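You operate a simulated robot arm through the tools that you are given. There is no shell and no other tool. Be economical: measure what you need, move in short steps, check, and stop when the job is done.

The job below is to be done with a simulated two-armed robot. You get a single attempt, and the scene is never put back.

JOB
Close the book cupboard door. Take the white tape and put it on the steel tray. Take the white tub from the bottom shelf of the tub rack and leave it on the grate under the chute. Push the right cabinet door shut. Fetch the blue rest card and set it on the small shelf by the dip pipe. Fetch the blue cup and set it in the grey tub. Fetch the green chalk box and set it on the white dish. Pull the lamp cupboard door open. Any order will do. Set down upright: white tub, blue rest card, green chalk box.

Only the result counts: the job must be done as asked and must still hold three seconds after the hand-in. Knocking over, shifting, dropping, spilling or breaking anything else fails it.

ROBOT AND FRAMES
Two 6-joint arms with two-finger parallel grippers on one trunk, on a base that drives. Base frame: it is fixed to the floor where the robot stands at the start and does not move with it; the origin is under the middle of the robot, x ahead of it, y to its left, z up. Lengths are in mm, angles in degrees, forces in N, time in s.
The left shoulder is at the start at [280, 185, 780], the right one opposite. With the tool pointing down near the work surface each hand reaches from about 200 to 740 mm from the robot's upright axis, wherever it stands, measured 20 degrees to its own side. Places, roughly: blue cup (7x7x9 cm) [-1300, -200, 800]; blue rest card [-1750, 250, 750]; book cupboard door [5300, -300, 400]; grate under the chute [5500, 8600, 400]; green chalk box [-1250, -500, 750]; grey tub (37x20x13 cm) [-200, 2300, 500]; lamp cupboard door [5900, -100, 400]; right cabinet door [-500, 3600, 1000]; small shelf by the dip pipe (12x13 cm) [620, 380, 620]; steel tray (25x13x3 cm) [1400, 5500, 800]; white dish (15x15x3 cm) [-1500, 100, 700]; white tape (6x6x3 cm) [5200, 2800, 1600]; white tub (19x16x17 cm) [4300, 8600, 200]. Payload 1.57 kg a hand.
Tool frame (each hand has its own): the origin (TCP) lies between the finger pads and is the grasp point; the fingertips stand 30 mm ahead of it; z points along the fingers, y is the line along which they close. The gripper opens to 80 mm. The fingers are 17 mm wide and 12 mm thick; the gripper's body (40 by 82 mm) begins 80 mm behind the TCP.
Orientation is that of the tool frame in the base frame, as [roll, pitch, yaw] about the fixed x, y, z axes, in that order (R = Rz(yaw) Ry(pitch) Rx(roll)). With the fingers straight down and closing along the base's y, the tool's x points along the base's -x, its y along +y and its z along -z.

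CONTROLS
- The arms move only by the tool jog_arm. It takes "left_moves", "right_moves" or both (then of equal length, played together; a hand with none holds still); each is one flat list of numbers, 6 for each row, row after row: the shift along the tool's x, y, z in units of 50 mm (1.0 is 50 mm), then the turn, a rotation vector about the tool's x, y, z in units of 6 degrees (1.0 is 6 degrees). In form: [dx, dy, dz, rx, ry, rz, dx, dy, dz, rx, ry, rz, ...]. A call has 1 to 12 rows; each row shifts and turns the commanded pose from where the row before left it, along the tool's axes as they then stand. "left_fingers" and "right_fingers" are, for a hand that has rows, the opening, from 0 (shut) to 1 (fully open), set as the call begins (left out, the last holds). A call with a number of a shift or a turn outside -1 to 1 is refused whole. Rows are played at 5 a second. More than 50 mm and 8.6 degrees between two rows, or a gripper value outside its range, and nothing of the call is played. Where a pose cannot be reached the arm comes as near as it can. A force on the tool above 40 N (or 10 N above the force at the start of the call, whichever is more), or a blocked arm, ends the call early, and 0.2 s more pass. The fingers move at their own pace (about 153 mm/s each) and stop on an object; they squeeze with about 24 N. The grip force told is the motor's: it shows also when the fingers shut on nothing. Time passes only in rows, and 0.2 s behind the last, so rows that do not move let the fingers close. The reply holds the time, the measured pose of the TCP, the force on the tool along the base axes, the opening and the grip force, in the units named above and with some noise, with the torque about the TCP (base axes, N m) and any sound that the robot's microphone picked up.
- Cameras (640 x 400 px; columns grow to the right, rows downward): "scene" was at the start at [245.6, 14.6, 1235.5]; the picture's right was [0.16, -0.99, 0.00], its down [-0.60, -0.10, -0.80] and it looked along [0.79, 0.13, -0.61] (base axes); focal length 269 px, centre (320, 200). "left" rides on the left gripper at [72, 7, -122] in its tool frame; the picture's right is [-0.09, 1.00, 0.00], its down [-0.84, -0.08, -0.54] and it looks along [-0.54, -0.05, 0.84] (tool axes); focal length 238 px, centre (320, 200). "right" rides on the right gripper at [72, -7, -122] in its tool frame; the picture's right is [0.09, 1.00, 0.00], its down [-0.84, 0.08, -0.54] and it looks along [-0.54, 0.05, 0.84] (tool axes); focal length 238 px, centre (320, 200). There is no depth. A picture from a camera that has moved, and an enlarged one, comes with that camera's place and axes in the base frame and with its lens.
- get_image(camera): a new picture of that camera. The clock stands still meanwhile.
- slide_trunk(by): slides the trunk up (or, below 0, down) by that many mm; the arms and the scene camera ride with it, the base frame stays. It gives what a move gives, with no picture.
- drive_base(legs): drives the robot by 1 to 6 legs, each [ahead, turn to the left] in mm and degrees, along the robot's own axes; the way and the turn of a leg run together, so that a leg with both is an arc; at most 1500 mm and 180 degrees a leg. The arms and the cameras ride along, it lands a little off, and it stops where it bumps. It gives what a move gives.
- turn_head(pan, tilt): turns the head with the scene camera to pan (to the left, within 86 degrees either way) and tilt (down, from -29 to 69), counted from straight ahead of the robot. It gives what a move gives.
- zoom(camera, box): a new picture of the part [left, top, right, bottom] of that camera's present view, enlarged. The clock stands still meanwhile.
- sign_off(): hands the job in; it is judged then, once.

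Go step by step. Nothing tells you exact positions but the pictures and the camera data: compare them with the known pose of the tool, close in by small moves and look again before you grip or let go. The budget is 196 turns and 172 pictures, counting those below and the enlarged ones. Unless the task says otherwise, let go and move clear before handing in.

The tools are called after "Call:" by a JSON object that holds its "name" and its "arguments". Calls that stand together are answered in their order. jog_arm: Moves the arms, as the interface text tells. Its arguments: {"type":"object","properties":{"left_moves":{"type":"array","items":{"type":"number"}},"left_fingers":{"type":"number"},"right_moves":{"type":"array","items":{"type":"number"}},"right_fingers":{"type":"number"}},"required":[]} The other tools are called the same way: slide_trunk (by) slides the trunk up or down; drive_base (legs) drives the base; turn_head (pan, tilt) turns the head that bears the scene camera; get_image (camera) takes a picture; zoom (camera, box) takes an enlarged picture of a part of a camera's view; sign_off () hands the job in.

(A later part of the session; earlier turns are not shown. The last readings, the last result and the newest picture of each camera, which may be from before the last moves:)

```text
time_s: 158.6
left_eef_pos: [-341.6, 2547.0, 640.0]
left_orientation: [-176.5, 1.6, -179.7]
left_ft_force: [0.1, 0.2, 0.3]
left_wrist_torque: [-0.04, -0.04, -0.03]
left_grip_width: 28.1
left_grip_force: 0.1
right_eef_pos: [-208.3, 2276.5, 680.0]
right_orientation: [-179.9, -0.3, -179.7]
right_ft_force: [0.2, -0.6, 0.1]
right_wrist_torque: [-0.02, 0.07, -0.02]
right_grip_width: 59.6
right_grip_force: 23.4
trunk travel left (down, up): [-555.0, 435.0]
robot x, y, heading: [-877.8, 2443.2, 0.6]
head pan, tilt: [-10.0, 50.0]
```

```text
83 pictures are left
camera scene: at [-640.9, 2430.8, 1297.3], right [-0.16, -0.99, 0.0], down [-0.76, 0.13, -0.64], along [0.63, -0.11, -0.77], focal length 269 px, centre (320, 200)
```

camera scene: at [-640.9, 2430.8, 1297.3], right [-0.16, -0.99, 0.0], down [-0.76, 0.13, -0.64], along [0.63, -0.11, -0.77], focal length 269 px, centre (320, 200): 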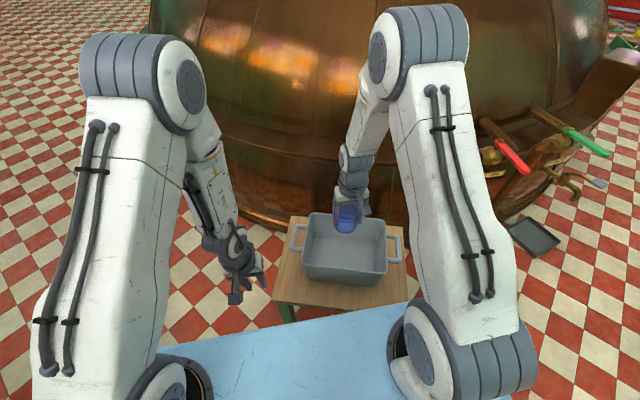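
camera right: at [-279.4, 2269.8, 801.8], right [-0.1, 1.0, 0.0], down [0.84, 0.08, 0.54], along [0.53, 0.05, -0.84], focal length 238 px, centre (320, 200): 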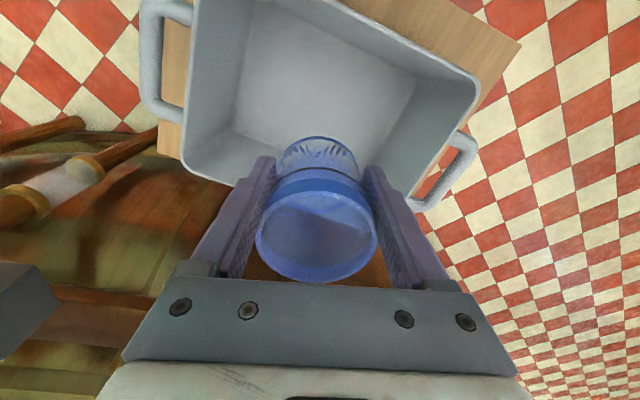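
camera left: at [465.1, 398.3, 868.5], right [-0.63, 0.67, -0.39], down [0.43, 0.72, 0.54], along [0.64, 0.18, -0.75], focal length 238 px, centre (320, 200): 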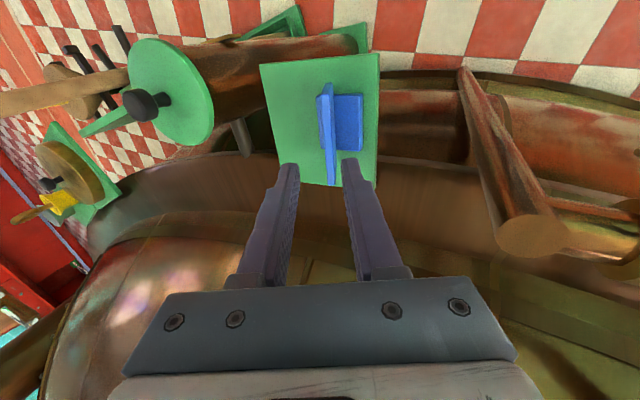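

Tub centre refined to (-240, 2280). Correct and descend into the tub.

Call:
{"name": "jog_arm", "arguments": {"right_moves": [0.6, 0.05, 0, 0, 0, 0, 0, 0, 0.9, 0, 0, 0, 0, 0, 0.9, 0, 0, 0, 0, 0, 0.8, 0, 0, 0]}}

Call:
{"name": "get_image", "arguments": {"camera": "right"}}

Call:
{"name": "zoom", "arguments": {"camera": "scene", "box": [260, 180, 420, 280]}}

```text
time_s: 159.6
left_eef_pos: [-340.2, 2546.4, 641.0]
left_orientation: [-176.6, 1.6, -179.5]
left_ft_force: [-0.4, -1.0, -0.1]
left_wrist_torque: [-0.02, -0.01, 0.03]
left_grip_width: 27.9
left_grip_force: 0.0
right_eef_pos: [-239.6, 2280.2, 548.8]
right_orientation: [-180.0, -0.2, -179.7]
right_ft_force: [-0.6, -0.4, 0.1]
right_wrist_torque: [0.02, -0.01, 0.01]
right_grip_width: 59.3
right_grip_force: 24.3
trunk travel left (down, up): [-555.0, 435.0]
robot x, y, heading: [-880.5, 2441.1, 0.4]
head pan, tilt: [-10.0, 50.0]
```

```text
82 pictures are left
camera right: at [-310.4, 2272.0, 670.2], right [-0.1, 1.0, 0.0], down [0.84, 0.08, 0.54], along [0.54, 0.05, -0.84], focal length 238 px, centre (320, 200)
```

right: 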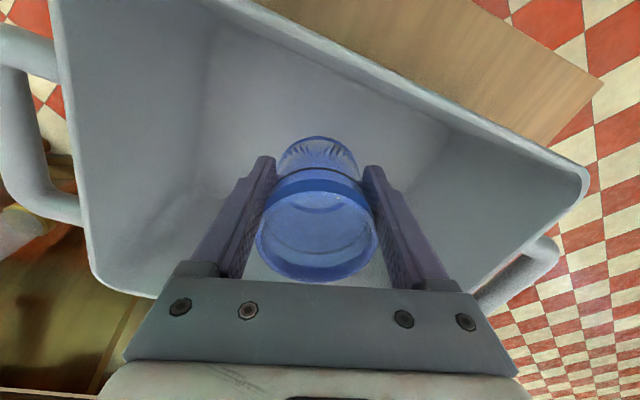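

```text
4.00 times, centred on (340, 230) of scene
camera zoom: at [-641.0, 2430.9, 1297.3], right [-0.16, -0.99, 0.0], down [-0.76, 0.13, -0.64], along [0.63, -0.11, -0.77], focal length 1076 px, centre (240, 80)
```

zoom: 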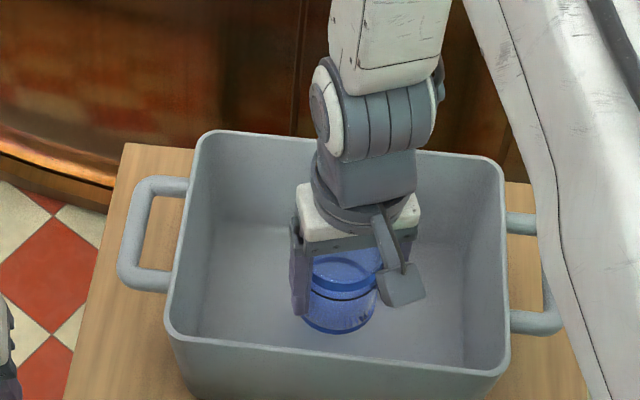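

Well centred in the tub. Lower in steps until contact.

Call:
{"name": "jog_arm", "arguments": {"right_moves": [0, 0, 0.5, 0, 0, 0]}}

Call:
{"name": "jog_arm", "arguments": {"right_moves": [0, 0, 0.2, 0, 0, 0, 0, 0, 0.1, 0, 0, 0]}}

Call:
{"name": "jog_arm", "arguments": {"right_moves": [0, 0, 0.1, 0, 0, 0]}}

```text
time_s: 160.0
left_eef_pos: [-340.6, 2547.5, 640.4]
left_orientation: [-176.5, 1.7, -179.6]
left_ft_force: [-0.7, 0.3, -0.1]
left_wrist_torque: [-0.02, 0.01, 0.02]
left_grip_width: 28.1
left_grip_force: 0.1
right_eef_pos: [-239.8, 2278.3, 523.5]
right_orientation: [180.0, -0.2, -179.6]
right_ft_force: [0.1, -0.5, -0.5]
right_wrist_torque: [-0.02, 0.03, -0.02]
right_grip_width: 59.8
right_grip_force: 24.6
trunk travel left (down, up): [-555.0, 435.0]
robot x, y, heading: [-874.6, 2443.7, 0.5]
head pan, tilt: [-10.0, 50.0]
```

```text
time_s: 160.6
left_eef_pos: [-340.3, 2545.8, 640.3]
left_orientation: [-176.5, 1.6, -179.6]
left_ft_force: [0.1, 0.6, -0.6]
left_wrist_torque: [-0.01, 0.02, 0.01]
left_grip_width: 27.9
left_grip_force: 0.0
right_eef_pos: [-240.3, 2277.9, 510.0]
right_orientation: [180.0, -0.3, -179.7]
right_ft_force: [0.1, 1.1, -0.5]
right_wrist_torque: [0.01, -0.02, -0.03]
right_grip_width: 59.6
right_grip_force: 24.1
trunk travel left (down, up): [-555.0, 435.0]
robot x, y, heading: [-876.1, 2441.0, 0.4]
head pan, tilt: [-10.0, 50.0]
```

```text
time_s: 161.0
left_eef_pos: [-339.7, 2546.7, 639.7]
left_orientation: [-176.5, 1.6, -179.5]
left_ft_force: [0.0, 0.1, 0.2]
left_wrist_torque: [0.03, -0.01, -0.03]
left_grip_width: 28.0
left_grip_force: 0.1
right_eef_pos: [-240.1, 2278.0, 504.2]
right_orientation: [-180.0, -0.3, -179.6]
right_ft_force: [-0.7, 0.3, -0.4]
right_wrist_torque: [-0.05, 0.0, 0.0]
right_grip_width: 59.6
right_grip_force: 23.8
trunk travel left (down, up): [-555.0, 435.0]
robot x, y, heading: [-874.8, 2440.3, 0.6]
head pan, tilt: [-10.0, 50.0]
```

Call:
{"name": "jog_arm", "arguments": {"right_moves": [0, 0, 0.1, 0, 0, 0]}}

Call:
{"name": "jog_arm", "arguments": {"right_moves": [0, 0, 0.1, 0, 0, 0]}}

Call:
{"name": "jog_arm", "arguments": {"right_moves": [0, 0, 0.1, 0, 0, 0]}}

Call:
{"name": "get_image", "arguments": {"camera": "right"}}

```text
time_s: 161.4
left_eef_pos: [-340.3, 2546.6, 640.2]
left_orientation: [-176.5, 1.6, -179.4]
left_ft_force: [-0.9, 1.1, -0.5]
left_wrist_torque: [-0.01, 0.01, 0.02]
left_grip_width: 28.0
left_grip_force: 0.0
right_eef_pos: [-241.7, 2277.8, 499.8]
right_orientation: [-179.9, -0.2, -179.7]
right_ft_force: [0.1, -0.6, -0.4]
right_wrist_torque: [0.02, 0.01, -0.04]
right_grip_width: 59.6
right_grip_force: 23.9
trunk travel left (down, up): [-555.0, 435.0]
robot x, y, heading: [-880.3, 2442.3, 0.4]
head pan, tilt: [-10.0, 50.0]
```

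```text
time_s: 161.8
left_eef_pos: [-341.2, 2546.1, 640.7]
left_orientation: [-176.5, 1.6, -179.4]
left_ft_force: [-0.3, 0.5, -0.1]
left_wrist_torque: [-0.01, 0.0, -0.02]
left_grip_width: 28.0
left_grip_force: 0.0
right_eef_pos: [-241.2, 2278.0, 496.3]
right_orientation: [-179.9, -0.3, -179.7]
right_ft_force: [-5.3, 1.1, 17.7]
right_wrist_torque: [0.11, -0.25, -0.04]
right_grip_width: 59.6
right_grip_force: 24.1
trunk travel left (down, up): [-555.0, 435.0]
robot x, y, heading: [-876.3, 2443.0, 0.6]
head pan, tilt: [-10.0, 50.0]
```

```text
time_s: 162.2
left_eef_pos: [-342.0, 2546.5, 641.4]
left_orientation: [-176.5, 1.6, -179.4]
left_ft_force: [0.7, 0.4, -1.1]
left_wrist_torque: [0.02, -0.04, 0.01]
left_grip_width: 28.0
left_grip_force: 0.1
right_eef_pos: [-242.8, 2277.3, 489.3]
right_orientation: [-179.9, -0.2, -179.7]
right_ft_force: [-2.5, 1.1, 16.3]
right_wrist_torque: [0.05, -0.15, 0.03]
right_grip_width: 59.1
right_grip_force: 23.5
trunk travel left (down, up): [-555.0, 435.0]
robot x, y, heading: [-875.7, 2442.9, 0.4]
head pan, tilt: [-10.0, 50.0]
```

```text
80 pictures are left
camera right: at [-312.0, 2270.7, 611.9], right [-0.1, 1.0, 0.0], down [0.84, 0.08, 0.54], along [0.54, 0.05, -0.84], focal length 238 px, centre (320, 200)
```

right: 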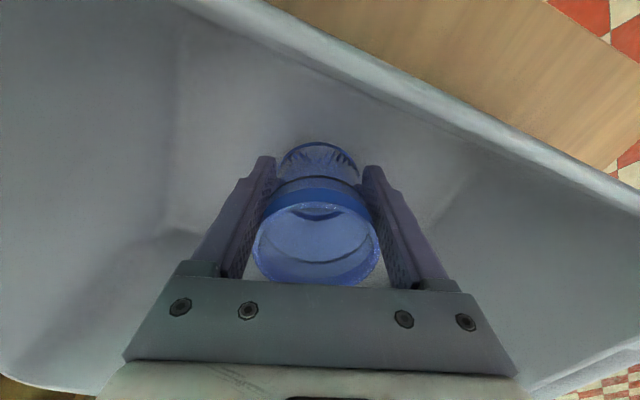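

Cup is on the tub floor. Open and lift clear.

Call:
{"name": "jog_arm", "arguments": {"right_moves": [0, 0, -0.04, 0, 0, 0, 0, 0, 0, 0, 0, 0], "right_fingers": 1}}

Call:
{"name": "jog_arm", "arguments": {"right_moves": [0, 0, -0.5, 0, 0, 0, 0, 0, -0.9, 0, 0, 0, 0, 0, -1, 0, 0, 0, 0, 0, -1, 0, 0, 0]}}

Call:
{"name": "get_image", "arguments": {"camera": "right"}}

```text
time_s: 162.8
left_eef_pos: [-339.5, 2547.8, 640.7]
left_orientation: [-176.5, 1.6, -179.5]
left_ft_force: [0.2, 0.4, -0.5]
left_wrist_torque: [-0.01, -0.03, 0.01]
left_grip_width: 28.2
left_grip_force: 0.1
right_eef_pos: [-241.5, 2278.0, 490.2]
right_orientation: [-179.9, -0.3, -179.6]
right_ft_force: [-0.8, 0.1, 0.4]
right_wrist_torque: [0.02, 0.03, 0.0]
right_grip_width: 80.0
right_grip_force: 0.1
trunk travel left (down, up): [-555.0, 435.0]
robot x, y, heading: [-874.3, 2440.0, 0.5]
head pan, tilt: [-10.0, 50.0]
```

```text
time_s: 163.8
left_eef_pos: [-340.4, 2547.5, 640.9]
left_orientation: [-176.5, 1.6, -179.5]
left_ft_force: [0.4, -1.0, 0.0]
left_wrist_torque: [0.0, 0.01, -0.01]
left_grip_width: 28.1
left_grip_force: 0.1
right_eef_pos: [-241.4, 2278.7, 662.6]
right_orientation: [-179.8, -0.3, -179.6]
right_ft_force: [0.1, -0.6, 0.2]
right_wrist_torque: [0.01, 0.02, 0.01]
right_grip_width: 79.7
right_grip_force: 0.0
trunk travel left (down, up): [-555.0, 435.0]
robot x, y, heading: [-879.3, 2441.3, 0.7]
head pan, tilt: [-10.0, 50.0]
```

```text
79 pictures are left
camera right: at [-311.4, 2270.7, 784.2], right [-0.1, 1.0, 0.0], down [0.84, 0.08, 0.54], along [0.53, 0.05, -0.84], focal length 238 px, centre (320, 200)
```

right: 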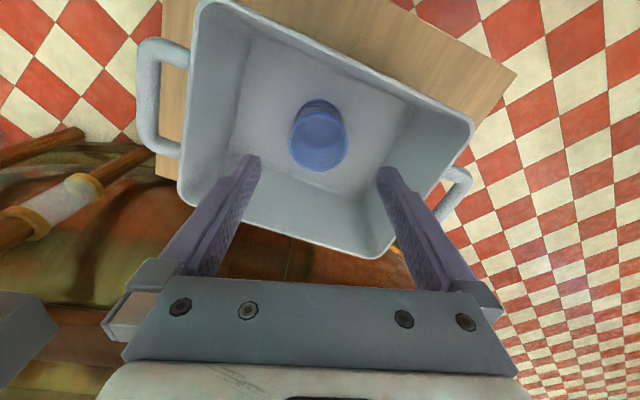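

Cup is in the tub. Now raise, back off and look at the cabinet.

Call:
{"name": "jog_arm", "arguments": {"right_moves": [0, 0, -1, 0, 0, 0, 0, 0, -1, 0, 0, 0, 1, 0, 0, 0, 0, 0, 1, 0, 0, 0, 0, 0, 1, 0, 0, 0, 0, 0]}}

Call:
{"name": "drive_base", "arguments": {"legs": [[-250, 0]]}}

Call:
{"name": "turn_head", "arguments": {"pan": 75, "tilt": 20}}

Call:
{"name": "get_image", "arguments": {"camera": "scene"}}

```text
time_s: 165.0
left_eef_pos: [-340.0, 2546.6, 639.6]
left_orientation: [-176.5, 1.6, -179.5]
left_ft_force: [0.6, 0.6, 0.2]
left_wrist_torque: [0.01, 0.02, 0.02]
left_grip_width: 28.1
left_grip_force: 0.0
right_eef_pos: [-350.8, 2278.4, 764.3]
right_orientation: [-179.9, -0.3, -179.7]
right_ft_force: [0.3, 0.9, 0.0]
right_wrist_torque: [0.01, 0.0, -0.01]
right_grip_width: 80.0
right_grip_force: 0.0
right hand out of reach, approached as far as the arm can: row 5
trunk travel left (down, up): [-555.0, 435.0]
robot x, y, heading: [-873.4, 2438.9, 0.4]
head pan, tilt: [-10.0, 50.0]
```

```text
time_s: 166.8
left_eef_pos: [-587.8, 2544.6, 640.0]
left_orientation: [-176.5, 1.6, -179.6]
left_ft_force: [0.1, -0.5, 0.7]
left_wrist_torque: [0.01, -0.05, -0.02]
left_grip_width: 27.9
left_grip_force: 0.0
right_eef_pos: [-597.5, 2274.5, 764.9]
right_orientation: [-179.9, -0.4, -179.8]
right_ft_force: [-0.4, -0.8, -0.7]
right_wrist_torque: [-0.01, 0.02, 0.0]
right_grip_width: 80.0
right_grip_force: 0.0
trunk travel left (down, up): [-555.0, 435.0]
robot x, y, heading: [-1121.7, 2439.0, 0.3]
head pan, tilt: [-10.0, 50.0]
```

```text
time_s: 168.4
left_eef_pos: [-586.7, 2544.4, 639.9]
left_orientation: [-176.5, 1.7, -179.6]
left_ft_force: [-0.1, -0.8, 0.3]
left_wrist_torque: [0.02, 0.03, 0.02]
left_grip_width: 28.1
left_grip_force: 0.0
right_eef_pos: [-596.8, 2275.2, 764.5]
right_orientation: [-179.8, -0.5, -179.8]
right_ft_force: [0.7, -0.7, 0.6]
right_wrist_torque: [-0.03, 0.01, -0.02]
right_grip_width: 80.1
right_grip_force: 0.1
trunk travel left (down, up): [-555.0, 435.0]
robot x, y, heading: [-1119.7, 2436.6, 0.4]
head pan, tilt: [75.0, 20.0]
```

```text
78 pictures are left
camera scene: at [-940.0, 2531.2, 1342.8], right [0.97, -0.25, 0.0], down [-0.09, -0.33, -0.94], along [0.24, 0.91, -0.34], focal length 269 px, centre (320, 200)
```

scene: 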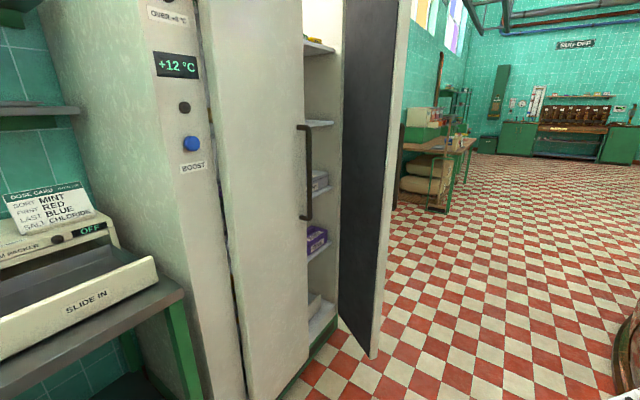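

The right door stands ~70° open, hinged on the right (hinge ≈(-506,3753), free edge ≈(-426,3451)). I drive round to the southeast of the cabinet to push its outer face.

Call:
{"name": "slide_trunk", "arguments": {"by": 250}}

Call:
{"name": "drive_base", "arguments": {"legs": [[0, 38], [664, 0], [0, -33], [572, 0], [0, 122]]}}

Call:
{"name": "turn_head", "arguments": {"pan": 0, "tilt": 30}}

Call:
{"name": "get_image", "arguments": {"camera": "scene"}}

```text
time_s: 170.9
left_eef_pos: [-586.3, 2544.0, 890.7]
left_orientation: [-176.5, 1.6, -179.6]
left_ft_force: [-0.6, 0.3, -0.3]
left_wrist_torque: [0.01, 0.01, -0.04]
left_grip_width: 28.0
left_grip_force: 0.0
right_eef_pos: [-597.9, 2275.4, 1012.3]
right_orientation: [-179.9, -0.4, -179.8]
right_ft_force: [-0.5, -0.2, 0.2]
right_wrist_torque: [0.01, 0.03, 0.04]
right_grip_width: 79.7
right_grip_force: 0.0
trunk travel left (down, up): [-805.0, 185.0]
robot x, y, heading: [-1122.8, 2441.3, 0.3]
head pan, tilt: [75.0, 20.0]
```

```text
time_s: 180.9
left_eef_pos: [478.3, 3058.5, 889.4]
left_orientation: [-176.5, 1.6, -175.4]
left_ft_force: [0.6, -0.3, -0.5]
left_wrist_torque: [0.0, 0.0, -0.02]
left_grip_width: 28.2
left_grip_force: 0.0
right_eef_pos: [487.5, 2789.3, 1015.0]
right_orientation: [-179.9, -0.3, -175.6]
right_ft_force: [0.2, 0.5, 0.0]
right_wrist_torque: [-0.03, 0.0, 0.0]
right_grip_width: 80.1
right_grip_force: 0.0
trunk travel left (down, up): [-805.0, 185.0]
robot x, y, heading: [-48.0, 2915.3, 4.4]
head pan, tilt: [75.0, 20.0]
stopped in leg 4: the robot was blocked; the commanded pose is now the measured one
```

```text
time_s: 182.4
left_eef_pos: [479.5, 3059.6, 889.7]
left_orientation: [-176.4, 1.6, -175.4]
left_ft_force: [0.5, -0.4, 0.2]
left_wrist_torque: [0.0, 0.02, -0.03]
left_grip_width: 27.8
left_grip_force: 0.0
right_eef_pos: [488.6, 2789.1, 1015.2]
right_orientation: [-180.0, -0.4, -175.6]
right_ft_force: [-0.1, 0.4, 0.0]
right_wrist_torque: [0.02, 0.0, 0.0]
right_grip_width: 80.0
right_grip_force: 0.1
trunk travel left (down, up): [-805.0, 185.0]
robot x, y, heading: [-51.0, 2916.4, 4.6]
head pan, tilt: [0.0, 30.0]
```

```text
77 pictures are left
camera scene: at [201.3, 2936.3, 1576.7], right [0.08, -1.0, 0.0], down [-0.5, -0.04, -0.87], along [0.86, 0.07, -0.5], focal length 269 px, centre (320, 200)
```

scene: 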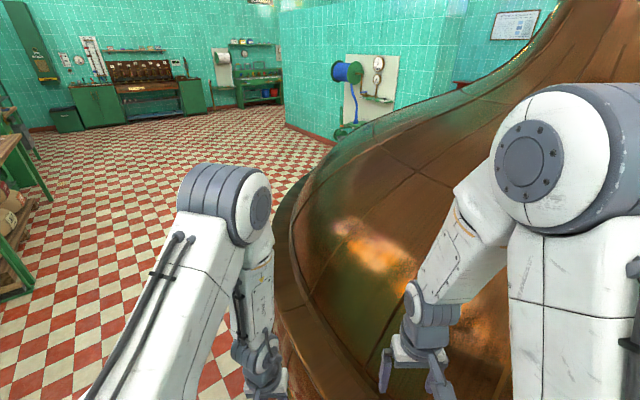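

The still's skirt stopped me at the right. Back off 90 mm and turn toward the cabinet.

Call:
{"name": "drive_base", "arguments": {"legs": [[-90, 0], [0, 118]]}}

Call:
{"name": "get_image", "arguments": {"camera": "scene"}}

```text
time_s: 185.2
left_eef_pos: [282.1, 3247.7, 890.2]
left_orientation: [-176.3, 1.5, -152.4]
left_ft_force: [0.1, -1.0, -0.3]
left_wrist_torque: [-0.02, -0.05, -0.01]
left_grip_width: 28.0
left_grip_force: 0.1
right_eef_pos: [394.9, 3004.5, 1015.2]
right_orientation: [-179.9, -0.4, -152.5]
right_ft_force: [-0.6, 0.2, 0.2]
right_wrist_torque: [0.01, 0.01, 0.01]
right_grip_width: 79.9
right_grip_force: 0.0
trunk travel left (down, up): [-805.0, 185.0]
robot x, y, heading: [-151.7, 2916.6, 26.6]
head pan, tilt: [0.0, 30.0]
stopped in leg 2: the robot was blocked; the commanded pose is now the measured one
```

```text
76 pictures are left
camera scene: at [75.6, 3025.4, 1576.8], right [0.45, -0.9, 0.0], down [-0.45, -0.22, -0.87], along [0.78, 0.39, -0.5], focal length 269 px, centre (320, 200)
```

scene: 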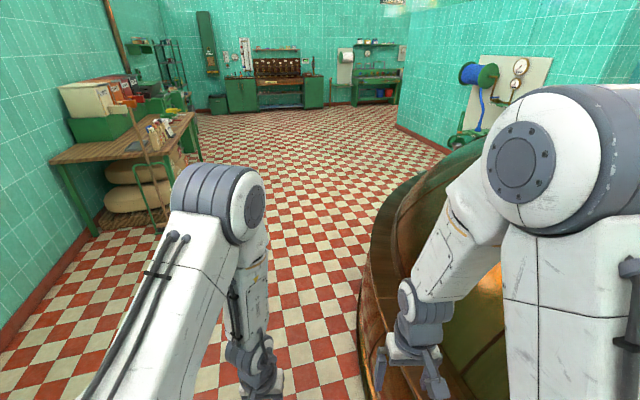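

Blocked again, probably by the stool behind-right. Check it.

Call:
{"name": "turn_head", "arguments": {"pan": -86, "tilt": 50}}

Call:
{"name": "get_image", "arguments": {"camera": "scene"}}

```text
time_s: 186.8
left_eef_pos: [281.5, 3249.5, 891.1]
left_orientation: [-176.3, 1.5, -152.3]
left_ft_force: [0.7, 0.4, 0.4]
left_wrist_torque: [0.0, -0.01, -0.03]
left_grip_width: 27.9
left_grip_force: 0.1
right_eef_pos: [395.7, 3005.1, 1014.6]
right_orientation: [-179.9, -0.4, -152.5]
right_ft_force: [-0.2, 0.5, -1.6]
right_wrist_torque: [-0.01, 0.0, -0.01]
right_grip_width: 79.9
right_grip_force: 0.0
trunk travel left (down, up): [-805.0, 185.0]
robot x, y, heading: [-147.2, 2914.9, 26.6]
head pan, tilt: [-85.9, 50.0]
```

```text
75 pictures are left
camera scene: at [33.9, 2919.2, 1547.2], right [-0.86, -0.51, 0.0], down [-0.39, 0.66, -0.64], along [0.33, -0.55, -0.77], focal length 269 px, centre (320, 200)
```

scene: 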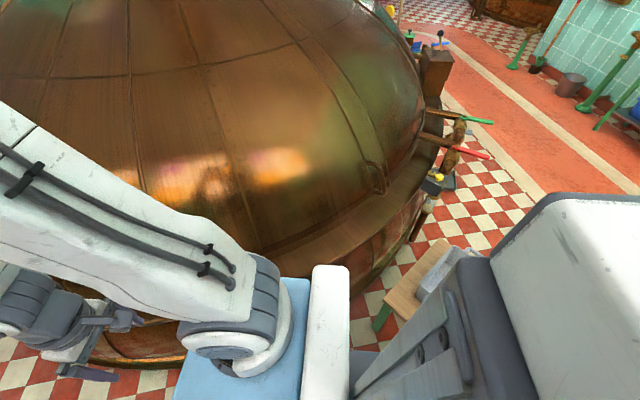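

The rear corner touched the stool; tub and stool look fine. Pull forward 120, then turn left.

Call:
{"name": "drive_base", "arguments": {"legs": [[130, 0], [0, 90]]}}

Call:
{"name": "turn_head", "arguments": {"pan": 10, "tilt": 30}}

Call:
{"name": "get_image", "arguments": {"camera": "scene"}}

```text
time_s: 191.9
left_eef_pos: [-373.8, 3397.3, 889.2]
left_orientation: [-176.3, 1.5, -61.7]
left_ft_force: [-0.1, -0.1, 0.2]
left_wrist_torque: [0.0, 0.0, 0.02]
left_grip_width: 27.9
left_grip_force: 0.0
right_eef_pos: [-131.1, 3514.4, 1014.8]
right_orientation: [-179.9, -0.4, -61.8]
right_ft_force: [-0.3, -0.6, -0.4]
right_wrist_torque: [-0.01, 0.01, 0.0]
right_grip_width: 80.2
right_grip_force: 0.0
trunk travel left (down, up): [-805.0, 185.0]
robot x, y, heading: [-31.3, 2975.6, 116.9]
head pan, tilt: [-85.9, 50.0]
```

```text
time_s: 193.6
left_eef_pos: [-371.9, 3399.0, 889.9]
left_orientation: [-176.3, 1.4, -61.7]
left_ft_force: [0.3, 0.1, 0.6]
left_wrist_torque: [0.01, 0.02, 0.03]
left_grip_width: 27.9
left_grip_force: 0.1
right_eef_pos: [-130.8, 3513.4, 1014.2]
right_orientation: [-179.9, -0.4, -61.9]
right_ft_force: [0.3, 0.1, 0.1]
right_wrist_torque: [-0.02, -0.01, -0.03]
right_grip_width: 79.8
right_grip_force: 0.1
trunk travel left (down, up): [-805.0, 185.0]
robot x, y, heading: [-32.5, 2971.8, 117.5]
head pan, tilt: [10.0, 30.0]
```

```text
74 pictures are left
camera scene: at [-160.4, 3186.5, 1576.7], right [0.8, 0.6, 0.0], down [0.3, -0.4, -0.87], along [-0.52, 0.69, -0.5], focal length 269 px, centre (320, 200)
```

scene: 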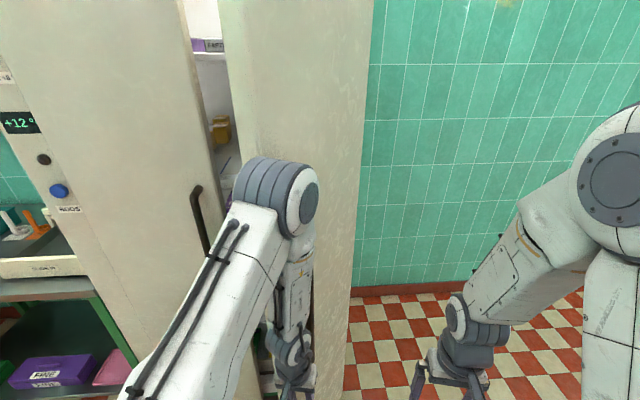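

Right door's outer face is in view; the left hand is just south of its free edge. Move it to the outer side of the door, then push.

Call:
{"name": "jog_arm", "arguments": {"left_moves": [-0.5, -0.8, 0, 0, 0, 0, -0.75, -0.3, 0, 0, 0, 0, -0.75, 0, 0, 0, 0, 0], "left_fingers": 0}}

Call:
{"name": "get_image", "arguments": {"camera": "left"}}

Call:
{"name": "turn_head", "arguments": {"pan": 10, "tilt": 45}}

Call:
{"name": "get_image", "arguments": {"camera": "scene"}}

```text
time_s: 194.3
left_eef_pos: [-352.0, 3467.3, 893.4]
left_orientation: [-175.3, 1.8, -56.0]
left_ft_force: [0.5, 0.8, -0.1]
left_wrist_torque: [-0.07, -0.01, 0.0]
left_grip_width: 0.3
left_grip_force: 21.6
left hand out of reach, approached as far as the arm can: row 2
right_eef_pos: [-130.8, 3514.2, 1014.1]
right_orientation: [-179.9, -0.4, -61.7]
right_ft_force: [0.5, 0.1, 0.4]
right_wrist_torque: [-0.06, 0.02, 0.01]
right_grip_width: 79.9
right_grip_force: 0.0
trunk travel left (down, up): [-805.0, 185.0]
robot x, y, heading: [-34.0, 2973.0, 117.3]
head pan, tilt: [10.0, 30.0]
stopped in row 3 (left hand): the force on the tool passed its limit at 54 N (the readings are from after the stop); the commanded pose is now the measured one
```

```text
73 pictures are left
camera left: at [-323.6, 3394.3, 1011.8], right [-0.87, -0.48, -0.08], down [-0.43, 0.7, 0.57], along [-0.22, 0.54, -0.81], focal length 238 px, centre (320, 200)
```

left: 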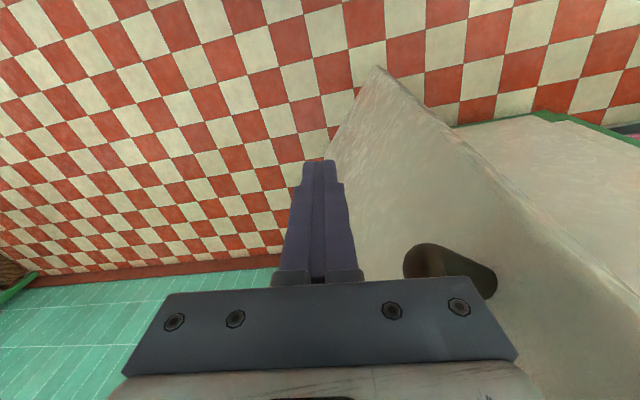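

```text
time_s: 195.1
left_eef_pos: [-351.4, 3467.1, 894.1]
left_orientation: [-175.2, 1.8, -55.9]
left_ft_force: [-0.2, 0.3, 0.5]
left_wrist_torque: [-0.03, 0.01, -0.01]
left_grip_width: 0.0
left_grip_force: 21.3
right_eef_pos: [-132.3, 3514.4, 1014.5]
right_orientation: [-179.9, -0.4, -61.8]
right_ft_force: [-0.9, 0.6, 0.1]
right_wrist_torque: [0.01, -0.02, -0.01]
right_grip_width: 80.0
right_grip_force: 0.1
trunk travel left (down, up): [-805.0, 185.0]
robot x, y, heading: [-30.7, 2970.5, 116.9]
head pan, tilt: [10.0, 45.0]
```

```text
72 pictures are left
camera scene: at [-155.1, 3179.0, 1554.2], right [0.8, 0.6, 0.0], down [0.43, -0.56, -0.71], along [-0.43, 0.56, -0.71], focal length 269 px, centre (320, 200)
```

scene: 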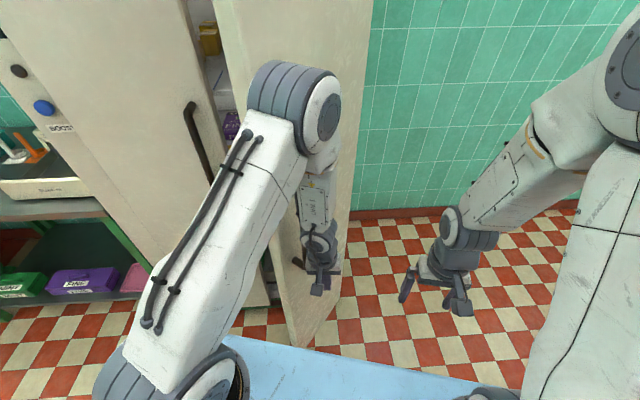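

The hand touches the outer face of the door. Push to the robot's left (tool +y).

Call:
{"name": "jog_arm", "arguments": {"left_moves": [0, 0.5, 0, 0, 0, 0, 0, 0.6, 0, 0, 0, 0, 0, 0.6, 0, 0, 0, 0, 0, 0.6, 0, 0, 0, 0]}}

Call:
{"name": "get_image", "arguments": {"camera": "scene"}}

```text
time_s: 196.1
left_eef_pos: [-447.5, 3401.9, 884.4]
left_orientation: [-175.1, 1.9, -55.9]
left_ft_force: [0.5, 0.6, 0.4]
left_wrist_torque: [0.02, 0.01, 0.01]
left_grip_width: 0.0
left_grip_force: 21.0
right_eef_pos: [-131.5, 3515.0, 1014.5]
right_orientation: [-179.9, -0.4, -61.8]
right_ft_force: [0.1, 0.2, 0.2]
right_wrist_torque: [0.02, 0.01, 0.02]
right_grip_width: 79.9
right_grip_force: 0.1
trunk travel left (down, up): [-805.0, 185.0]
robot x, y, heading: [-33.2, 2966.6, 117.2]
head pan, tilt: [10.0, 45.0]
```

```text
71 pictures are left
camera scene: at [-154.9, 3179.0, 1554.1], right [0.8, 0.6, 0.0], down [0.43, -0.56, -0.71], along [-0.43, 0.56, -0.71], focal length 269 px, centre (320, 200)
```

scene: 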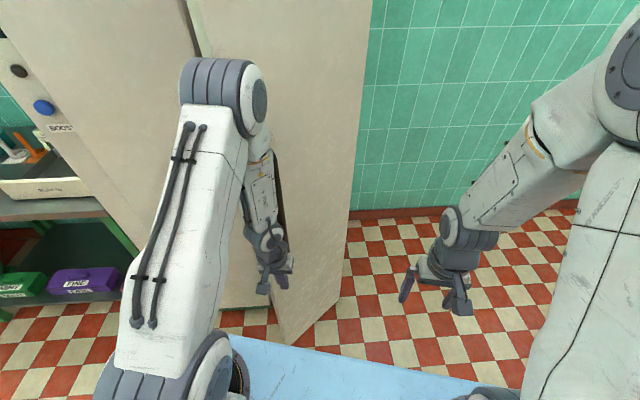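

Door swung substantially. Now push forward.

Call:
{"name": "jog_arm", "arguments": {"left_moves": [-0.6, 0.2, 0, 0, 0, 0, -0.7, 0, 0, 0, 0, 0, -0.7, 0, 0, 0, 0, 0, -0.7, 0, 0, 0, 0, 0]}}

Call:
{"name": "get_image", "arguments": {"camera": "scene"}}

```text
time_s: 196.5
left_eef_pos: [-464.5, 3407.5, 881.9]
left_orientation: [-175.8, 0.6, -53.6]
left_ft_force: [0.1, 0.3, 0.2]
left_wrist_torque: [-0.02, 0.02, -0.06]
left_grip_width: 0.1
left_grip_force: 20.9
right_eef_pos: [-131.8, 3514.8, 1013.7]
right_orientation: [-180.0, -0.5, -61.7]
right_ft_force: [-1.0, 0.5, -0.3]
right_wrist_torque: [0.0, 0.01, 0.02]
right_grip_width: 79.9
right_grip_force: 0.0
trunk travel left (down, up): [-805.0, 185.0]
robot x, y, heading: [-32.2, 2971.1, 117.2]
head pan, tilt: [10.0, 45.0]
stopped in row 1 (left hand): the force on the tool passed its limit at 50 N (the readings are from after the stop); the commanded pose is now the measured one
```

```text
70 pictures are left
camera scene: at [-155.1, 3180.0, 1553.7], right [0.8, 0.61, 0.0], down [0.43, -0.56, -0.71], along [-0.43, 0.56, -0.71], focal length 269 px, centre (320, 200)
```

scene: 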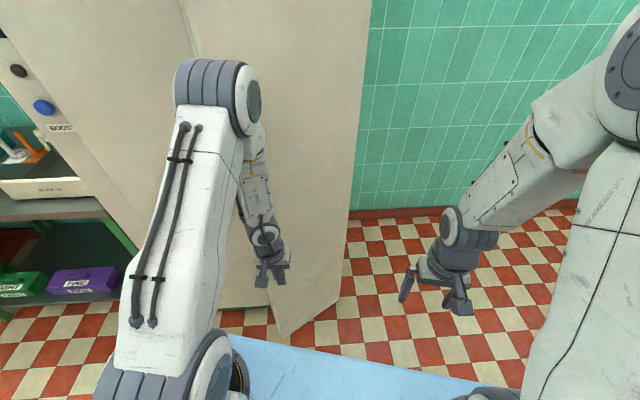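

Push slower, in smaller steps.

Call:
{"name": "jog_arm", "arguments": {"left_moves": [-0.2, 0.1, 0, 0, 0, 0, -0.2, 0.1, 0, 0, 0, 0, -0.2, 0.1, 0, 0, 0, 0, -0.2, 0.1, 0, 0, 0, 0, -0.2, 0.1, 0, 0, 0, 0, -0.2, 0.1, 0, 0, 0, 0, -0.2, 0.1, 0, 0, 0, 0, -0.2, 0.1, 0, 0, 0, 0, -0.2, 0.1, 0, 0, 0, 0, -0.2, 0.1, 0, 0, 0, 0]}}

Call:
{"name": "get_image", "arguments": {"camera": "scene"}}

```text
time_s: 198.7
left_eef_pos: [-559.7, 3453.8, 880.6]
left_orientation: [-175.9, 0.8, -53.5]
left_ft_force: [-0.1, -0.4, 0.2]
left_wrist_torque: [-0.01, 0.02, 0.01]
left_grip_width: 0.1
left_grip_force: 21.7
left hand out of reach, approached as far as the arm can: row 2
right_eef_pos: [-133.1, 3515.3, 1014.1]
right_orientation: [-179.9, -0.3, -61.6]
right_ft_force: [0.3, 0.1, 0.2]
right_wrist_torque: [-0.05, 0.02, 0.05]
right_grip_width: 79.8
right_grip_force: 0.0
trunk travel left (down, up): [-805.0, 185.0]
robot x, y, heading: [-34.8, 2974.0, 117.1]
head pan, tilt: [10.0, 45.0]
```

```text
69 pictures are left
camera scene: at [-155.3, 3178.7, 1554.1], right [0.8, 0.61, 0.0], down [0.43, -0.56, -0.71], along [-0.43, 0.56, -0.71], focal length 269 px, centre (320, 200)
```

scene: 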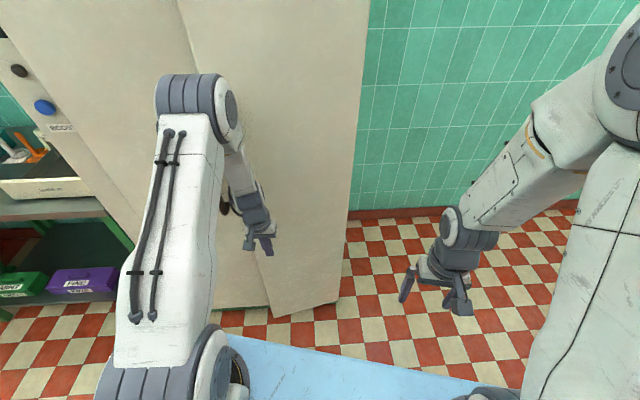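

Keep pushing, more forward.

Call:
{"name": "jog_arm", "arguments": {"left_moves": [-0.25, 0.05, 0, 0, 0, 0, -0.25, 0.05, 0, 0, 0, 0, -0.25, 0.05, 0, 0, 0, 0, -0.25, 0.05, 0, 0, 0, 0, -0.25, 0.05, 0, 0, 0, 0, -0.25, 0.05, 0, 0, 0, 0, -0.25, 0.05, 0, 0, 0, 0, -0.25, 0.05, 0, 0, 0, 0, -0.25, 0.05, 0, 0, 0, 0, -0.25, 0.05, 0, 0, 0, 0]}}

Call:
{"name": "get_image", "arguments": {"camera": "scene"}}

```text
time_s: 201.1
left_eef_pos: [-587.5, 3492.6, 831.8]
left_orientation: [-176.0, -10.6, -54.8]
left_ft_force: [16.5, 1.7, 3.0]
left_wrist_torque: [-0.13, 1.68, -0.17]
left_grip_width: 0.1
left_grip_force: 21.3
right_eef_pos: [-133.8, 3527.3, 999.4]
right_orientation: [179.8, -1.2, -61.9]
right_ft_force: [0.9, -2.3, 1.0]
right_wrist_torque: [0.24, 0.08, 0.06]
right_grip_width: 80.0
right_grip_force: 0.2
trunk travel left (down, up): [-805.0, 185.0]
robot x, y, heading: [-32.3, 2970.2, 117.0]
head pan, tilt: [10.0, 45.0]
stopped in row 10 (left hand): the arm was blocked; the commanded pose is now the measured one
```

```text
68 pictures are left
camera scene: at [-123.4, 3131.8, 1570.1], right [0.8, 0.6, 0.0], down [0.41, -0.54, -0.73], along [-0.44, 0.58, -0.68], focal length 269 px, centre (320, 200)
```

scene: 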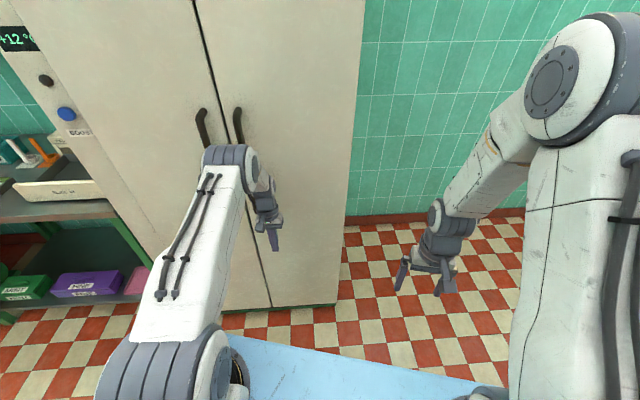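

The door is shut; the robot is leaning back, so I ease the hand off and re-check.

Call:
{"name": "jog_arm", "arguments": {"left_moves": [0.3, 0, 0, 0, 0, 0, 0.3, 0, 0, 0, 0, 0]}}

Call:
{"name": "jog_arm", "arguments": {"left_moves": [0.4, 0, -0.2, 0, 0, 0, 0.4, 0, -0.2, 0, 0, 0, 0.4, 0, -0.2, 0, 0, 0]}}

Call:
{"name": "turn_head", "arguments": {"pan": 10, "tilt": 30}}

Call:
{"name": "get_image", "arguments": {"camera": "scene"}}

```text
time_s: 201.7
left_eef_pos: [-595.6, 3510.5, 840.9]
left_orientation: [-176.0, -6.5, -56.0]
left_ft_force: [-9.4, -9.2, 1.2]
left_wrist_torque: [1.05, -0.99, 0.25]
left_grip_width: 0.1
left_grip_force: 21.7
right_eef_pos: [-137.2, 3536.2, 995.4]
right_orientation: [179.9, -1.6, -61.7]
right_ft_force: [0.5, 0.1, -0.2]
right_wrist_torque: [-0.06, 0.01, 0.02]
right_grip_width: 80.2
right_grip_force: 0.0
trunk travel left (down, up): [-805.0, 185.0]
robot x, y, heading: [-33.0, 2969.6, 116.5]
head pan, tilt: [10.0, 45.0]
```

```text
time_s: 202.5
left_eef_pos: [-578.1, 3450.4, 878.9]
left_orientation: [-175.6, -6.4, -54.1]
left_ft_force: [1.1, 0.0, -0.4]
left_wrist_torque: [-0.02, 0.04, 0.03]
left_grip_width: 0.0
left_grip_force: 21.5
right_eef_pos: [-138.0, 3531.8, 999.4]
right_orientation: [179.9, -1.4, -61.9]
right_ft_force: [-0.7, -0.3, 0.5]
right_wrist_torque: [0.0, -0.04, 0.05]
right_grip_width: 80.0
right_grip_force: 0.2
trunk travel left (down, up): [-805.0, 185.0]
robot x, y, heading: [-31.6, 2969.5, 117.3]
head pan, tilt: [10.0, 45.0]
```

```text
time_s: 203.3
left_eef_pos: [-577.1, 3449.6, 878.2]
left_orientation: [-175.7, -6.4, -53.9]
left_ft_force: [0.9, 0.1, 0.2]
left_wrist_torque: [-0.03, -0.02, 0.01]
left_grip_width: 0.0
left_grip_force: 21.0
right_eef_pos: [-139.1, 3530.0, 999.3]
right_orientation: [-180.0, -1.6, -61.8]
right_ft_force: [1.1, 0.2, 1.3]
right_wrist_torque: [0.0, -0.01, 0.04]
right_grip_width: 80.1
right_grip_force: 0.0
trunk travel left (down, up): [-805.0, 185.0]
robot x, y, heading: [-31.0, 2972.8, 117.1]
head pan, tilt: [10.0, 30.0]
```

```text
67 pictures are left
camera scene: at [-159.4, 3185.8, 1576.7], right [0.8, 0.61, 0.0], down [0.3, -0.4, -0.87], along [-0.52, 0.69, -0.5], focal length 269 px, centre (320, 200)
```

scene: 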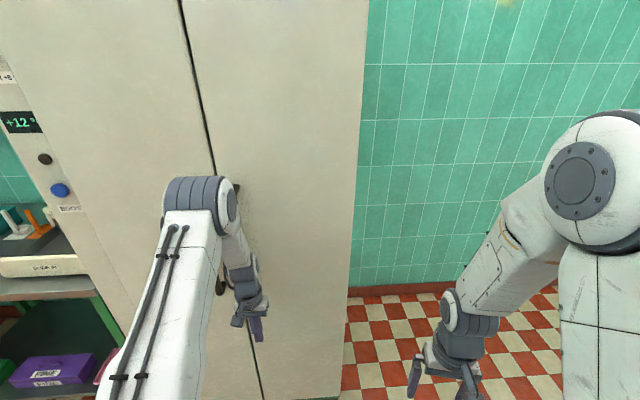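

The right cabinet door is flush shut. Now head north-east to survey the tray and the rest.

Call:
{"name": "drive_base", "arguments": {"legs": [[0, -80], [1500, 0]]}}

Call:
{"name": "turn_head", "arguments": {"pan": -20, "tilt": 15}}

Call:
{"name": "get_image", "arguments": {"camera": "scene"}}

Call:
{"name": "turn_head", "arguments": {"pan": 55, "tilt": 20}}

Call:
{"name": "get_image", "arguments": {"camera": "scene"}}

```text
time_s: 214.1
left_eef_pos: [1518.7, 4497.7, 876.9]
left_orientation: [-175.5, -6.4, -133.2]
left_ft_force: [-0.2, 0.0, 0.0]
left_wrist_torque: [0.0, -0.01, 0.02]
left_grip_width: 0.0
left_grip_force: 21.6
right_eef_pos: [1679.0, 4082.5, 999.6]
right_orientation: [179.9, -1.3, -141.2]
right_ft_force: [-0.7, 0.1, -0.3]
right_wrist_torque: [-0.03, -0.01, -0.01]
right_grip_width: 80.1
right_grip_force: 0.0
trunk travel left (down, up): [-805.0, 185.0]
robot x, y, heading: [1151.3, 3872.6, 37.9]
head pan, tilt: [10.0, 30.0]
```

```text
time_s: 215.0
left_eef_pos: [1518.3, 4497.5, 877.6]
left_orientation: [-175.6, -6.3, -133.3]
left_ft_force: [0.6, 1.1, -0.3]
left_wrist_torque: [0.01, 0.02, 0.01]
left_grip_width: 0.0
left_grip_force: 21.4
right_eef_pos: [1678.9, 4082.3, 999.9]
right_orientation: [180.0, -1.3, -141.2]
right_ft_force: [0.1, -0.1, 0.4]
right_wrist_torque: [0.0, -0.01, -0.01]
right_grip_width: 80.0
right_grip_force: 0.1
trunk travel left (down, up): [-805.0, 185.0]
robot x, y, heading: [1145.0, 3873.5, 38.0]
head pan, tilt: [-20.0, 15.0]
```

```text
66 pictures are left
camera scene: at [1363.3, 4000.8, 1600.9], right [0.31, -0.95, 0.0], down [-0.25, -0.08, -0.97], along [0.92, 0.3, -0.26], focal length 269 px, centre (320, 200)
```

scene: 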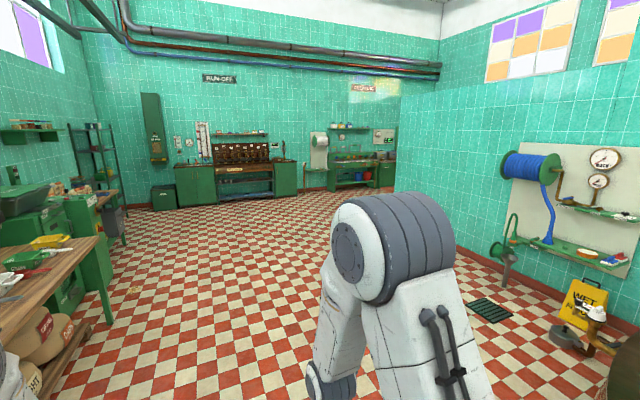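

```text
time_s: 216.5
left_eef_pos: [1517.6, 4498.0, 878.1]
left_orientation: [-175.6, -6.4, -133.3]
left_ft_force: [0.5, 0.6, -0.6]
left_wrist_torque: [0.03, 0.02, 0.03]
left_grip_width: 0.0
left_grip_force: 21.0
right_eef_pos: [1678.7, 4081.6, 998.5]
right_orientation: [-180.0, -1.3, -141.3]
right_ft_force: [-0.1, 0.1, -1.2]
right_wrist_torque: [0.01, -0.01, 0.02]
right_grip_width: 79.9
right_grip_force: 0.1
trunk travel left (down, up): [-805.0, 185.0]
robot x, y, heading: [1150.7, 3874.6, 37.9]
head pan, tilt: [55.0, 20.0]
```

```text
65 pictures are left
camera scene: at [1269.8, 4065.1, 1592.8], right [1.0, 0.05, 0.0], down [0.02, -0.34, -0.94], along [-0.05, 0.94, -0.34], focal length 269 px, centre (320, 200)
```

scene: 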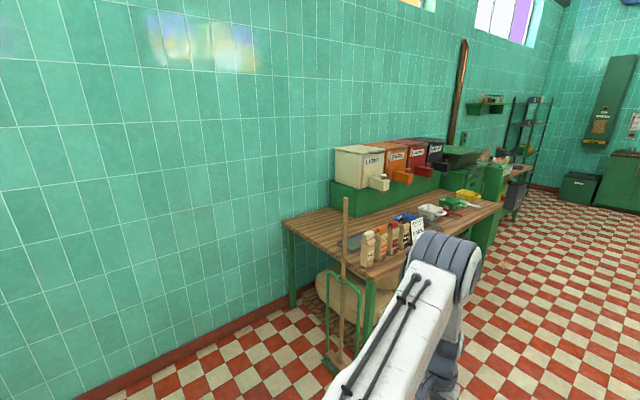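

The steel tray lies on the wooden table at the left. Zoom where the tape should be (wall with hose reel).

Call:
{"name": "turn_head", "arguments": {"pan": -45, "tilt": 10}}

Call:
{"name": "get_image", "arguments": {"camera": "scene"}}

```text
time_s: 218.2
left_eef_pos: [1517.9, 4498.7, 877.7]
left_orientation: [-175.7, -6.5, -133.3]
left_ft_force: [0.9, 0.7, -0.5]
left_wrist_torque: [-0.02, -0.02, 0.0]
left_grip_width: 0.0
left_grip_force: 21.2
right_eef_pos: [1679.6, 4082.4, 999.0]
right_orientation: [-179.9, -1.2, -141.3]
right_ft_force: [0.1, 0.1, 0.3]
right_wrist_torque: [0.0, -0.01, -0.01]
right_grip_width: 80.0
right_grip_force: 0.1
trunk travel left (down, up): [-805.0, 185.0]
robot x, y, heading: [1147.3, 3869.6, 37.9]
head pan, tilt: [-45.0, 10.0]
```

```text
64 pictures are left
camera scene: at [1366.7, 3960.6, 1609.1], right [-0.12, -0.99, 0.0], down [-0.17, 0.02, -0.98], along [0.98, -0.12, -0.17], focal length 269 px, centre (320, 200)
```

scene: 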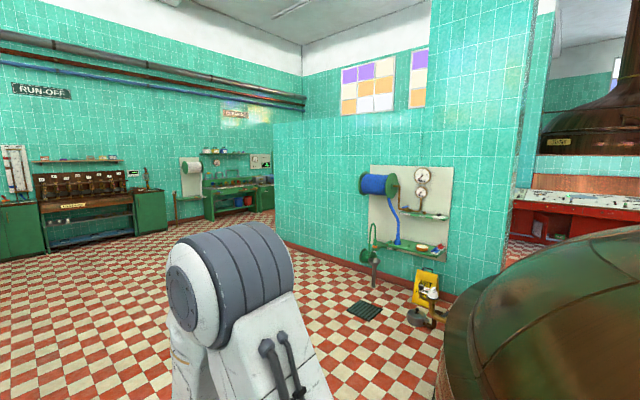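

Call:
{"name": "zoom", "arguments": {"camera": "scene", "box": [270, 100, 470, 225]}}

```text
3.20 times, centred on (370, 162) of scene
camera zoom: at [1366.7, 3960.6, 1609.1], right [-0.12, -0.99, 0.0], down [-0.17, 0.02, -0.98], along [0.98, -0.12, -0.17], focal length 861 px, centre (160, 320)
```

zoom: 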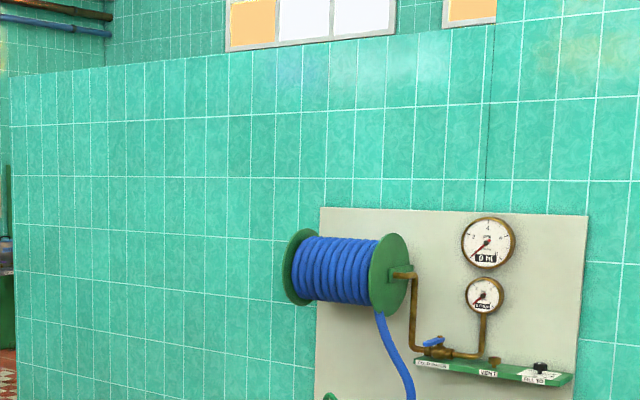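

The tape must be on the other side of that partition, near the red console with the cupboards. I drive round between the still and the hose wall.

Call:
{"name": "drive_base", "arguments": {"legs": [[0, -62], [1068, 0], [1068, 0], [0, -48.8], [1360, 0]]}}

Call:
{"name": "turn_head", "arguments": {"pan": 15, "tilt": 15}}

Call:
{"name": "get_image", "arguments": {"camera": "scene"}}

```text
time_s: 223.2
left_eef_pos: [2085.1, 3747.8, 877.9]
left_orientation: [-175.4, -6.5, 164.0]
left_ft_force: [0.3, -0.2, 0.8]
left_wrist_torque: [-0.02, 0.03, 0.01]
left_grip_width: 0.1
left_grip_force: 21.4
right_eef_pos: [1787.8, 3415.0, 999.0]
right_orientation: [-179.8, -1.4, 156.2]
right_ft_force: [0.2, -0.7, -0.3]
right_wrist_torque: [-0.01, 0.01, 0.0]
right_grip_width: 80.1
right_grip_force: 0.1
trunk travel left (down, up): [-805.0, 185.0]
robot x, y, heading: [1360.5, 3794.0, -24.9]
head pan, tilt: [-45.0, 10.0]
stopped in leg 2: the robot was blocked; the commanded pose is now the measured one
```

```text
time_s: 224.4
left_eef_pos: [2085.2, 3748.9, 878.4]
left_orientation: [-175.7, -6.4, 164.1]
left_ft_force: [0.4, 0.3, -0.2]
left_wrist_torque: [-0.01, -0.02, 0.01]
left_grip_width: 0.2
left_grip_force: 22.0
right_eef_pos: [1789.3, 3415.5, 999.2]
right_orientation: [-180.0, -1.4, 156.2]
right_ft_force: [0.2, 0.7, -0.6]
right_wrist_torque: [-0.03, 0.03, -0.02]
right_grip_width: 80.1
right_grip_force: 0.1
trunk travel left (down, up): [-805.0, 185.0]
robot x, y, heading: [1365.4, 3794.9, -24.9]
head pan, tilt: [15.0, 15.0]
```

```text
62 pictures are left
camera scene: at [1598.2, 3712.9, 1600.9], right [-0.17, -0.99, 0.0], down [-0.26, 0.04, -0.97], along [0.95, -0.17, -0.26], focal length 269 px, centre (320, 200)
```

scene: 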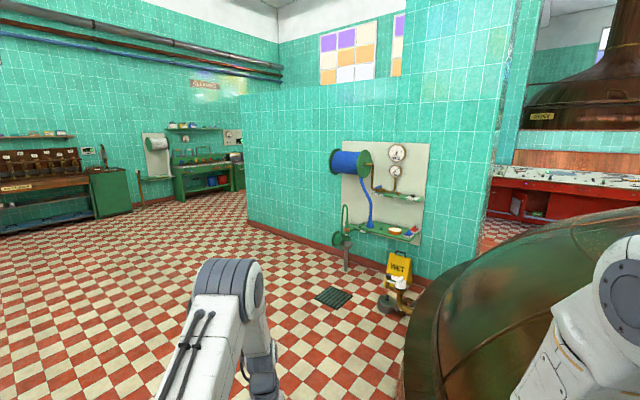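

The still is bigger than I thought; that gap is closed. I take the far end of the partition instead, around (6300, 4300).

Call:
{"name": "drive_base", "arguments": {"legs": [[-120, 0], [0, 36.5], [1500, 0], [1500, 0], [1500, 0], [900, 0]]}}

Call:
{"name": "turn_head", "arguments": {"pan": -80, "tilt": 12}}

Call:
{"name": "get_image", "arguments": {"camera": "scene"}}

```text
time_s: 252.8
left_eef_pos: [7050.6, 5633.0, 878.0]
left_orientation: [-175.7, -6.3, -155.3]
left_ft_force: [0.6, 0.2, -0.1]
left_wrist_torque: [-0.03, -0.01, 0.0]
left_grip_width: 0.1
left_grip_force: 21.6
right_eef_pos: [7042.8, 5187.3, 999.1]
right_orientation: [180.0, -1.4, -163.2]
right_ft_force: [-0.6, -0.6, 0.7]
right_wrist_torque: [-0.02, 0.0, -0.02]
right_grip_width: 80.2
right_grip_force: 0.1
trunk travel left (down, up): [-805.0, 185.0]
robot x, y, heading: [6473.5, 5199.8, 15.8]
head pan, tilt: [15.0, 15.0]
```

```text
time_s: 254.5
left_eef_pos: [7049.7, 5632.7, 878.1]
left_orientation: [-175.6, -6.4, -155.2]
left_ft_force: [0.4, 0.2, 0.7]
left_wrist_torque: [0.01, -0.02, 0.02]
left_grip_width: 0.0
left_grip_force: 21.9
right_eef_pos: [7042.6, 5188.1, 998.4]
right_orientation: [-180.0, -1.3, -163.1]
right_ft_force: [0.8, 0.3, -1.2]
right_wrist_torque: [0.0, 0.0, 0.0]
right_grip_width: 79.8
right_grip_force: 0.1
trunk travel left (down, up): [-805.0, 185.0]
robot x, y, heading: [6471.2, 5197.9, 15.9]
head pan, tilt: [-80.0, 12.0]
```

```text
61 pictures are left
camera scene: at [6665.5, 5157.6, 1605.8], right [-0.9, -0.44, 0.0], down [-0.09, 0.19, -0.98], along [0.43, -0.88, -0.21], focal length 269 px, centre (320, 200)
```

scene: 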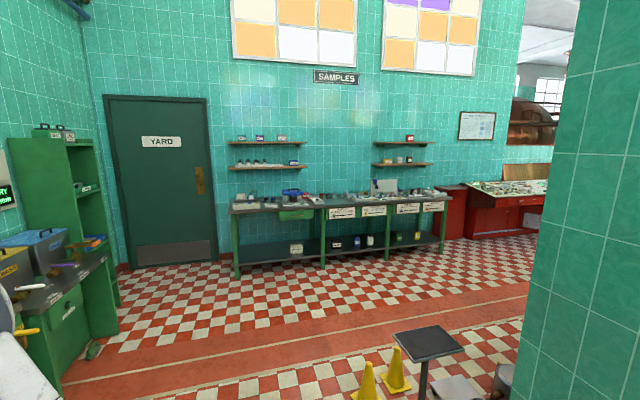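

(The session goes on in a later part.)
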